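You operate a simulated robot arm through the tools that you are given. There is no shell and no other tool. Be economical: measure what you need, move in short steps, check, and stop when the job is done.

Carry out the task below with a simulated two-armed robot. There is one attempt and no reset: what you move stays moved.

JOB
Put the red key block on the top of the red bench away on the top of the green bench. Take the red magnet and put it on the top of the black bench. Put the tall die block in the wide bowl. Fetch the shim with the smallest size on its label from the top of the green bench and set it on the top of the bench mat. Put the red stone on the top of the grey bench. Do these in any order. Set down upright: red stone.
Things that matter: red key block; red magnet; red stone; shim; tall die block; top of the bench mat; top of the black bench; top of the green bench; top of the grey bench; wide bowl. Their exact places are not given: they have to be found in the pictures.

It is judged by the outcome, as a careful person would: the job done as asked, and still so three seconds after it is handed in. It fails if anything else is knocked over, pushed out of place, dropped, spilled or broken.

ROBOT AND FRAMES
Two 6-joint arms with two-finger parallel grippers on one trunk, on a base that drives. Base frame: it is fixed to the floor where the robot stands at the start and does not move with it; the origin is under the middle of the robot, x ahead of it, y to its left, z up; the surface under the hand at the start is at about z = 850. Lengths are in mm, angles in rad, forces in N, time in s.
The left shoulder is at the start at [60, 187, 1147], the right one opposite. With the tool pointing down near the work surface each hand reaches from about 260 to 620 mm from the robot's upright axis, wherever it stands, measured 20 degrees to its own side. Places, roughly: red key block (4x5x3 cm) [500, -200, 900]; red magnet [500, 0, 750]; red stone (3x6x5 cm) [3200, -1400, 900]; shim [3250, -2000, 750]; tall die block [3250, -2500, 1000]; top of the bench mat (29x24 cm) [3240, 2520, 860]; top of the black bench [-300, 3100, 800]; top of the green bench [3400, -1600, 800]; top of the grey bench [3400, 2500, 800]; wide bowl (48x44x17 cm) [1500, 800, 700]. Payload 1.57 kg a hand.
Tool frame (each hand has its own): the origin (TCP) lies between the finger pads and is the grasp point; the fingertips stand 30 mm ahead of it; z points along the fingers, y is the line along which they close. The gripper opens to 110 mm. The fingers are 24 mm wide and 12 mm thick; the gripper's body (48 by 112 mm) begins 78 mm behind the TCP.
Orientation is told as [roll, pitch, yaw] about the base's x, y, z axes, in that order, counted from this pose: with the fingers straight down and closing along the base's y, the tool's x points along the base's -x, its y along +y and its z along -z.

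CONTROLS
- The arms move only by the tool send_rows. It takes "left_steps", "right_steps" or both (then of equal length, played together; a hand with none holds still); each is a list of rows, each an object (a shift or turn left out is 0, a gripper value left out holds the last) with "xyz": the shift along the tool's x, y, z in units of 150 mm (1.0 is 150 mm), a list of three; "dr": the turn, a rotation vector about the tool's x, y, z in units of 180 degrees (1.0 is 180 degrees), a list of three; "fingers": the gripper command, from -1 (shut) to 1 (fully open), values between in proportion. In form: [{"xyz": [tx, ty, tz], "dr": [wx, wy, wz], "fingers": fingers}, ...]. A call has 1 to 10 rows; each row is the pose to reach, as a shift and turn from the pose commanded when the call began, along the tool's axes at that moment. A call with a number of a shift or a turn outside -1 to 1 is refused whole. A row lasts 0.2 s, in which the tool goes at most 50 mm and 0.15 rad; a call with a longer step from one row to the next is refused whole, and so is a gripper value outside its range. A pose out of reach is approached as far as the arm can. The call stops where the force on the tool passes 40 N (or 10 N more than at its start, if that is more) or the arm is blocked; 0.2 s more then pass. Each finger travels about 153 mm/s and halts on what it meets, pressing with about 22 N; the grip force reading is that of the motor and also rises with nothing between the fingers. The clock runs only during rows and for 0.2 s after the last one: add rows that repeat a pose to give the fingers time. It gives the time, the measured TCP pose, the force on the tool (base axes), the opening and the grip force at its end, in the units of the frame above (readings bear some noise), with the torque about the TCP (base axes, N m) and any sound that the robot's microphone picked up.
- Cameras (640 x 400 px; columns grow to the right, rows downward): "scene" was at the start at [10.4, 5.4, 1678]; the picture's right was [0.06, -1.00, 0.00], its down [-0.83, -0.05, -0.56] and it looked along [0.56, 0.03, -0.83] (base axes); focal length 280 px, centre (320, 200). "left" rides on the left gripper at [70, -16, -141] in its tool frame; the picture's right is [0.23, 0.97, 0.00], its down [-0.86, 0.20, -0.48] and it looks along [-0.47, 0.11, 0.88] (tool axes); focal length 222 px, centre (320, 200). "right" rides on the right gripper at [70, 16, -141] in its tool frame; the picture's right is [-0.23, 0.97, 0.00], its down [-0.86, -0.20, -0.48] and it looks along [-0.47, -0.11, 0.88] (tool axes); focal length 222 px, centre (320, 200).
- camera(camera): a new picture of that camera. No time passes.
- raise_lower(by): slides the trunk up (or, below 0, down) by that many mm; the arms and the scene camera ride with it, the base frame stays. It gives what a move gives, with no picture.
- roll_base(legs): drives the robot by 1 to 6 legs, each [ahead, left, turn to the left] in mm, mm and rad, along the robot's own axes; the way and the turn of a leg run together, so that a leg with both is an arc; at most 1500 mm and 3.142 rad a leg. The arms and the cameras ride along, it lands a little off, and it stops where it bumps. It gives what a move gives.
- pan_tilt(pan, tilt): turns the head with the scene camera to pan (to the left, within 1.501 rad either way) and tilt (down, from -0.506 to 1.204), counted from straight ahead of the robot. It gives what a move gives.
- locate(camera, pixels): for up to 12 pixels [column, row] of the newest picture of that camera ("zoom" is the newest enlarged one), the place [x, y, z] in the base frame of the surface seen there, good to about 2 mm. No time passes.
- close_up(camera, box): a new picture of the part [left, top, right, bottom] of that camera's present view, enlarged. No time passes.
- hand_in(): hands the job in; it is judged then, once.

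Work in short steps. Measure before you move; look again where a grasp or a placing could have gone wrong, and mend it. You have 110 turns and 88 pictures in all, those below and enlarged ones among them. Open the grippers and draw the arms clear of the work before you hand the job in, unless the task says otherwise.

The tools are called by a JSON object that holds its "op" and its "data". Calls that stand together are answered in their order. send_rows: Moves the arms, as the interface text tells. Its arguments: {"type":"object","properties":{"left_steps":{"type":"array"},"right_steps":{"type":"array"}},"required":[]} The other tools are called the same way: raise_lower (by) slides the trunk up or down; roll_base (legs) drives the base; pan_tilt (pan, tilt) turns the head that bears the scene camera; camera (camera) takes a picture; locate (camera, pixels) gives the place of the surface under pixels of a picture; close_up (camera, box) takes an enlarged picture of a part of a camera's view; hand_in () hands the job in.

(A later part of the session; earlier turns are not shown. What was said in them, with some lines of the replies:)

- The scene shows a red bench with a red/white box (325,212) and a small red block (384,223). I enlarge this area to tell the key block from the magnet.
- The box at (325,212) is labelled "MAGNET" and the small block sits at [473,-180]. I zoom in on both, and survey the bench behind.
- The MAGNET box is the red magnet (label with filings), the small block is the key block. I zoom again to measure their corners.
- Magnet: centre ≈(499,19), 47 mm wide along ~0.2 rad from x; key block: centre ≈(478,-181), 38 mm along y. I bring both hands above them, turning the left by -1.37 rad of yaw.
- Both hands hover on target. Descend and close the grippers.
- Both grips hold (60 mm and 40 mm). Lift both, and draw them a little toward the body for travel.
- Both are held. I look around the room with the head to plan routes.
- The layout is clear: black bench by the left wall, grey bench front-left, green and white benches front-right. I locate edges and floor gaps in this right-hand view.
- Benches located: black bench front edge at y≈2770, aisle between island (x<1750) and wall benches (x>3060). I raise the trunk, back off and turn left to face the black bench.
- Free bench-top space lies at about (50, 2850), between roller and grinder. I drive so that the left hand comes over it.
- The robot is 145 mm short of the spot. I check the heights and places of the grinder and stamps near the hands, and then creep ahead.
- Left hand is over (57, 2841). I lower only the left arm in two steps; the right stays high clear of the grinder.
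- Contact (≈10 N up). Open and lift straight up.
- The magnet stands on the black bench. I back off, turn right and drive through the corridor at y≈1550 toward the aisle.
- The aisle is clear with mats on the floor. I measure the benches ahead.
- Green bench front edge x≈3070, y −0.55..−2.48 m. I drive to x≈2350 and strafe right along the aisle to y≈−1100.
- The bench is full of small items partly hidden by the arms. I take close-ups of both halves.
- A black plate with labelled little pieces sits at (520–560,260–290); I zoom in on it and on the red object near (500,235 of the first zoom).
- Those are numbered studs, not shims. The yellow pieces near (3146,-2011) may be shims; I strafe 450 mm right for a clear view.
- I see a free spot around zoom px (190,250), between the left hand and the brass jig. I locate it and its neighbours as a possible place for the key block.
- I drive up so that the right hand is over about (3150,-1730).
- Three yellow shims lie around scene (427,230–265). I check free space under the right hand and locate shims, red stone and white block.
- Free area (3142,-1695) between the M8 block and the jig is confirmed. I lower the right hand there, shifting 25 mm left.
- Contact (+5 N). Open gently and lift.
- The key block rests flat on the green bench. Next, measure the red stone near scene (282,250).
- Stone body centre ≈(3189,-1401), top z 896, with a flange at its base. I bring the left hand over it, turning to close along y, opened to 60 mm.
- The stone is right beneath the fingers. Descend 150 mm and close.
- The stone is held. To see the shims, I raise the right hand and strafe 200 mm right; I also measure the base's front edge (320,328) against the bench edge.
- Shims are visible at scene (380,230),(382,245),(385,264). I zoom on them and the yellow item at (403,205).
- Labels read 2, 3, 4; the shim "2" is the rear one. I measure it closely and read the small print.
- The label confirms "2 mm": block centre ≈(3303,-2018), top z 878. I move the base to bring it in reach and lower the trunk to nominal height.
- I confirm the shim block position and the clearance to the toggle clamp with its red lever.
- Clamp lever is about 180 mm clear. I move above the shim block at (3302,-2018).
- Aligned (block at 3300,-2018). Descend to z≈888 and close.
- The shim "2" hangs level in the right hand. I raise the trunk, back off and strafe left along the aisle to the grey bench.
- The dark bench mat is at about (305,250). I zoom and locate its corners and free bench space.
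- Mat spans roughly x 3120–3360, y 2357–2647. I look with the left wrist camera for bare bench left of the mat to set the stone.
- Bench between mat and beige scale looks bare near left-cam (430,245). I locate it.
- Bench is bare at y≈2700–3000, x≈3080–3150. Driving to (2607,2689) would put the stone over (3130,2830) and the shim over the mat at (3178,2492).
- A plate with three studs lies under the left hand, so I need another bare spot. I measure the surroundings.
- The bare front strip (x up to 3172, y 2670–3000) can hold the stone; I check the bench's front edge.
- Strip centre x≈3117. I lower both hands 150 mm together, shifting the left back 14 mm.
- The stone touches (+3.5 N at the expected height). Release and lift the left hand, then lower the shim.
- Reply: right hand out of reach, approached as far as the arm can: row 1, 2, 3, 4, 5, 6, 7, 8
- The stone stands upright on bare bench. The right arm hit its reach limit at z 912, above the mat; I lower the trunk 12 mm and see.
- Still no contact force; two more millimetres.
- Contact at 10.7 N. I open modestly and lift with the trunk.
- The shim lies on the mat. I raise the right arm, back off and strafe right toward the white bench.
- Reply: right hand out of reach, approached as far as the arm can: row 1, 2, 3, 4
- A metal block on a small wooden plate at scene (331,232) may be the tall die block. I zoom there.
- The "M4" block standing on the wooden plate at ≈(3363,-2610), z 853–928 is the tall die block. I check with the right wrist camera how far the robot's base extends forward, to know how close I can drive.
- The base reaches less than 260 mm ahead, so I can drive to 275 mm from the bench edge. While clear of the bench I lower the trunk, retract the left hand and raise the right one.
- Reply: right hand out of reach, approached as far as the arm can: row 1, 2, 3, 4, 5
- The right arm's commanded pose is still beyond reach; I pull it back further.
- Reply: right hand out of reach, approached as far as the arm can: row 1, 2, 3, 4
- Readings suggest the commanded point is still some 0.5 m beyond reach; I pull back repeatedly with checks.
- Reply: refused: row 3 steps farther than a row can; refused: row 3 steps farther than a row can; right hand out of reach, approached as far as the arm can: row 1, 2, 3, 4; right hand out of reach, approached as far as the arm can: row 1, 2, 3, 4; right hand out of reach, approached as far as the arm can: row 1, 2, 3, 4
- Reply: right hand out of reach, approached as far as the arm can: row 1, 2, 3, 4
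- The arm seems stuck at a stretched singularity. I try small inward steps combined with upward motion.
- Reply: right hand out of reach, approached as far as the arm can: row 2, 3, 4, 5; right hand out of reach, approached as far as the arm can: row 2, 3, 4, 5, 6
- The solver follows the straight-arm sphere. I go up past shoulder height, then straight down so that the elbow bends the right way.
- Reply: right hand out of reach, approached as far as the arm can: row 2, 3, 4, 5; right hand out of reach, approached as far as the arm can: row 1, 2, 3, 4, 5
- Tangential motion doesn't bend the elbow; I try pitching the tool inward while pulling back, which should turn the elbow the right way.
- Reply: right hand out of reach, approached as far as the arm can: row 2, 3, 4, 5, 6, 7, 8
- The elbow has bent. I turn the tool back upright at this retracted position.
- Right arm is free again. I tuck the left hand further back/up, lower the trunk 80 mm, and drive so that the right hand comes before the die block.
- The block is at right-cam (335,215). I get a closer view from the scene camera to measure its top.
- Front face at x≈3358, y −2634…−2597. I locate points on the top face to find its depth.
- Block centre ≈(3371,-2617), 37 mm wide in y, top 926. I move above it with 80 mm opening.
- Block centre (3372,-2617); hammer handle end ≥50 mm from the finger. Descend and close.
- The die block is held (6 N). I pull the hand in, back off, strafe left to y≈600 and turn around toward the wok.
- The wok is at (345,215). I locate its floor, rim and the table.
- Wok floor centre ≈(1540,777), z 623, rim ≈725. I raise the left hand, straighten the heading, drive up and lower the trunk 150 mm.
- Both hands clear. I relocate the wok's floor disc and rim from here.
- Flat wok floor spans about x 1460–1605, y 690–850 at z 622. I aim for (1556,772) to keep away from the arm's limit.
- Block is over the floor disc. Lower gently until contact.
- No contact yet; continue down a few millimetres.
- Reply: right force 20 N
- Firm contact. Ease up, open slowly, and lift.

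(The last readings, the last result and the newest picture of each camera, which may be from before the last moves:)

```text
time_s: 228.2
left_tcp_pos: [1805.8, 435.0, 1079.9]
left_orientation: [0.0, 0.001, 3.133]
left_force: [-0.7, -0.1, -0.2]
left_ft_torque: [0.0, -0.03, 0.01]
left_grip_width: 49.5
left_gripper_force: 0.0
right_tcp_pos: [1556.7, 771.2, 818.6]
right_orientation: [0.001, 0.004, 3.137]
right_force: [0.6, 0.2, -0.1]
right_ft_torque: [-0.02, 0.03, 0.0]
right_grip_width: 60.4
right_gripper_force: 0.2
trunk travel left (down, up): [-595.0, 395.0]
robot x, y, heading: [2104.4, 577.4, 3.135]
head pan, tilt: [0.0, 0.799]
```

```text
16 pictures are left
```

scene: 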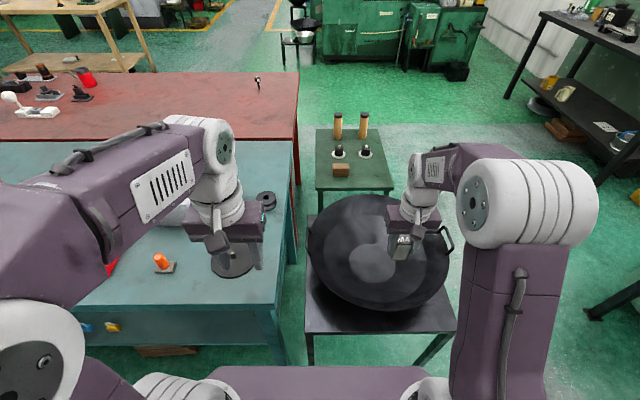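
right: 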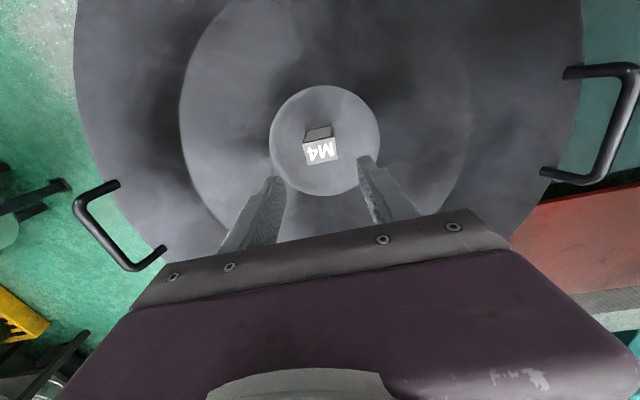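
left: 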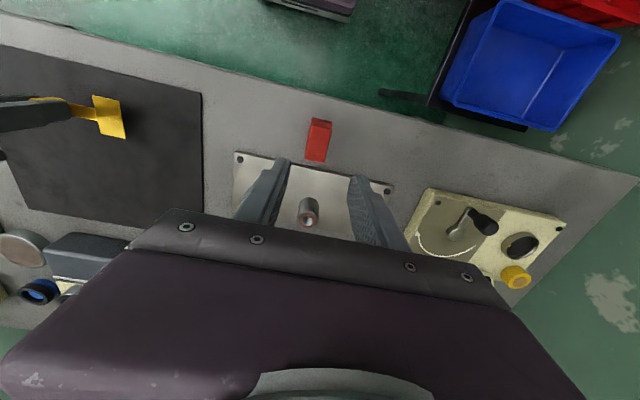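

The die block stands on the wok floor. Lift the hand out, back off, and take a final look.

{"op": "send_rows", "data": {"right_steps": [{"xyz": [0.05, 0, -0.25]}, {"xyz": [0.15, 0, -0.5]}, {"xyz": [0.3, 0, -0.75]}, {"xyz": [0.45, 0, -1.0]}]}}

{"op": "roll_base", "data": {"legs": [[-280, 0, 0]]}}

{"op": "camera", "data": {"camera": "scene"}}

```text
time_s: 229.2
left_tcp_pos: [1805.4, 435.4, 1080.3]
left_orientation: [0.0, -0.001, 3.132]
left_force: [0.0, 0.8, -0.2]
left_ft_torque: [-0.02, 0.0, -0.01]
left_grip_width: 49.5
left_gripper_force: 0.1
right_tcp_pos: [1621.5, 770.3, 969.9]
right_orientation: [0.0, 0.002, 3.136]
right_force: [0.0, 0.7, 0.7]
right_ft_torque: [0.02, 0.03, 0.01]
right_grip_width: 60.3
right_gripper_force: 0.0
trunk travel left (down, up): [-595.0, 395.0]
robot x, y, heading: [2103.5, 578.2, 3.131]
head pan, tilt: [0.0, 0.799]
```

```text
time_s: 231.1
left_tcp_pos: [2084.1, 433.7, 1078.5]
left_orientation: [0.001, -0.001, 3.132]
left_force: [-0.6, 1.2, 0.7]
left_ft_torque: [0.01, 0.02, 0.01]
left_grip_width: 49.5
left_gripper_force: 0.1
right_tcp_pos: [1901.2, 770.0, 971.0]
right_orientation: [0.001, 0.005, 3.135]
right_force: [-0.3, -0.3, 0.3]
right_ft_torque: [0.0, 0.02, 0.04]
right_grip_width: 60.7
right_gripper_force: 0.1
trunk travel left (down, up): [-595.0, 395.0]
robot x, y, heading: [2387.2, 574.8, 3.137]
head pan, tilt: [0.0, 0.799]
```

```text
15 pictures are left
```

scene: 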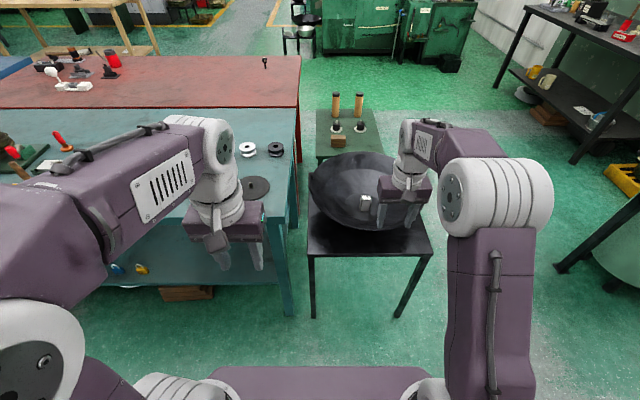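

All five items are in place (the die block is visible in the wok at (365,203)), both grippers are open and the arms are clear. I hand the job in.

{"op": "hand_in", "data": {}}

```text
The job is handed in.
```

The job is handed in with all five things moved; I checked each one in a picture right after releasing it, but made no final tour of the benches.

- **Red key block:** on the top of the green bench.
- **Red magnet:** on the top of the black bench.
- **Red stone:** standing upright on bare bench on the top of the grey bench.
- **Shim:** the one labelled 2 mm (the others read 3 and 4), on the top of the bench mat.
- **Tall die block:** I took this to be the block marked M4, and it stands in the wide bowl, which I took to be the wok.
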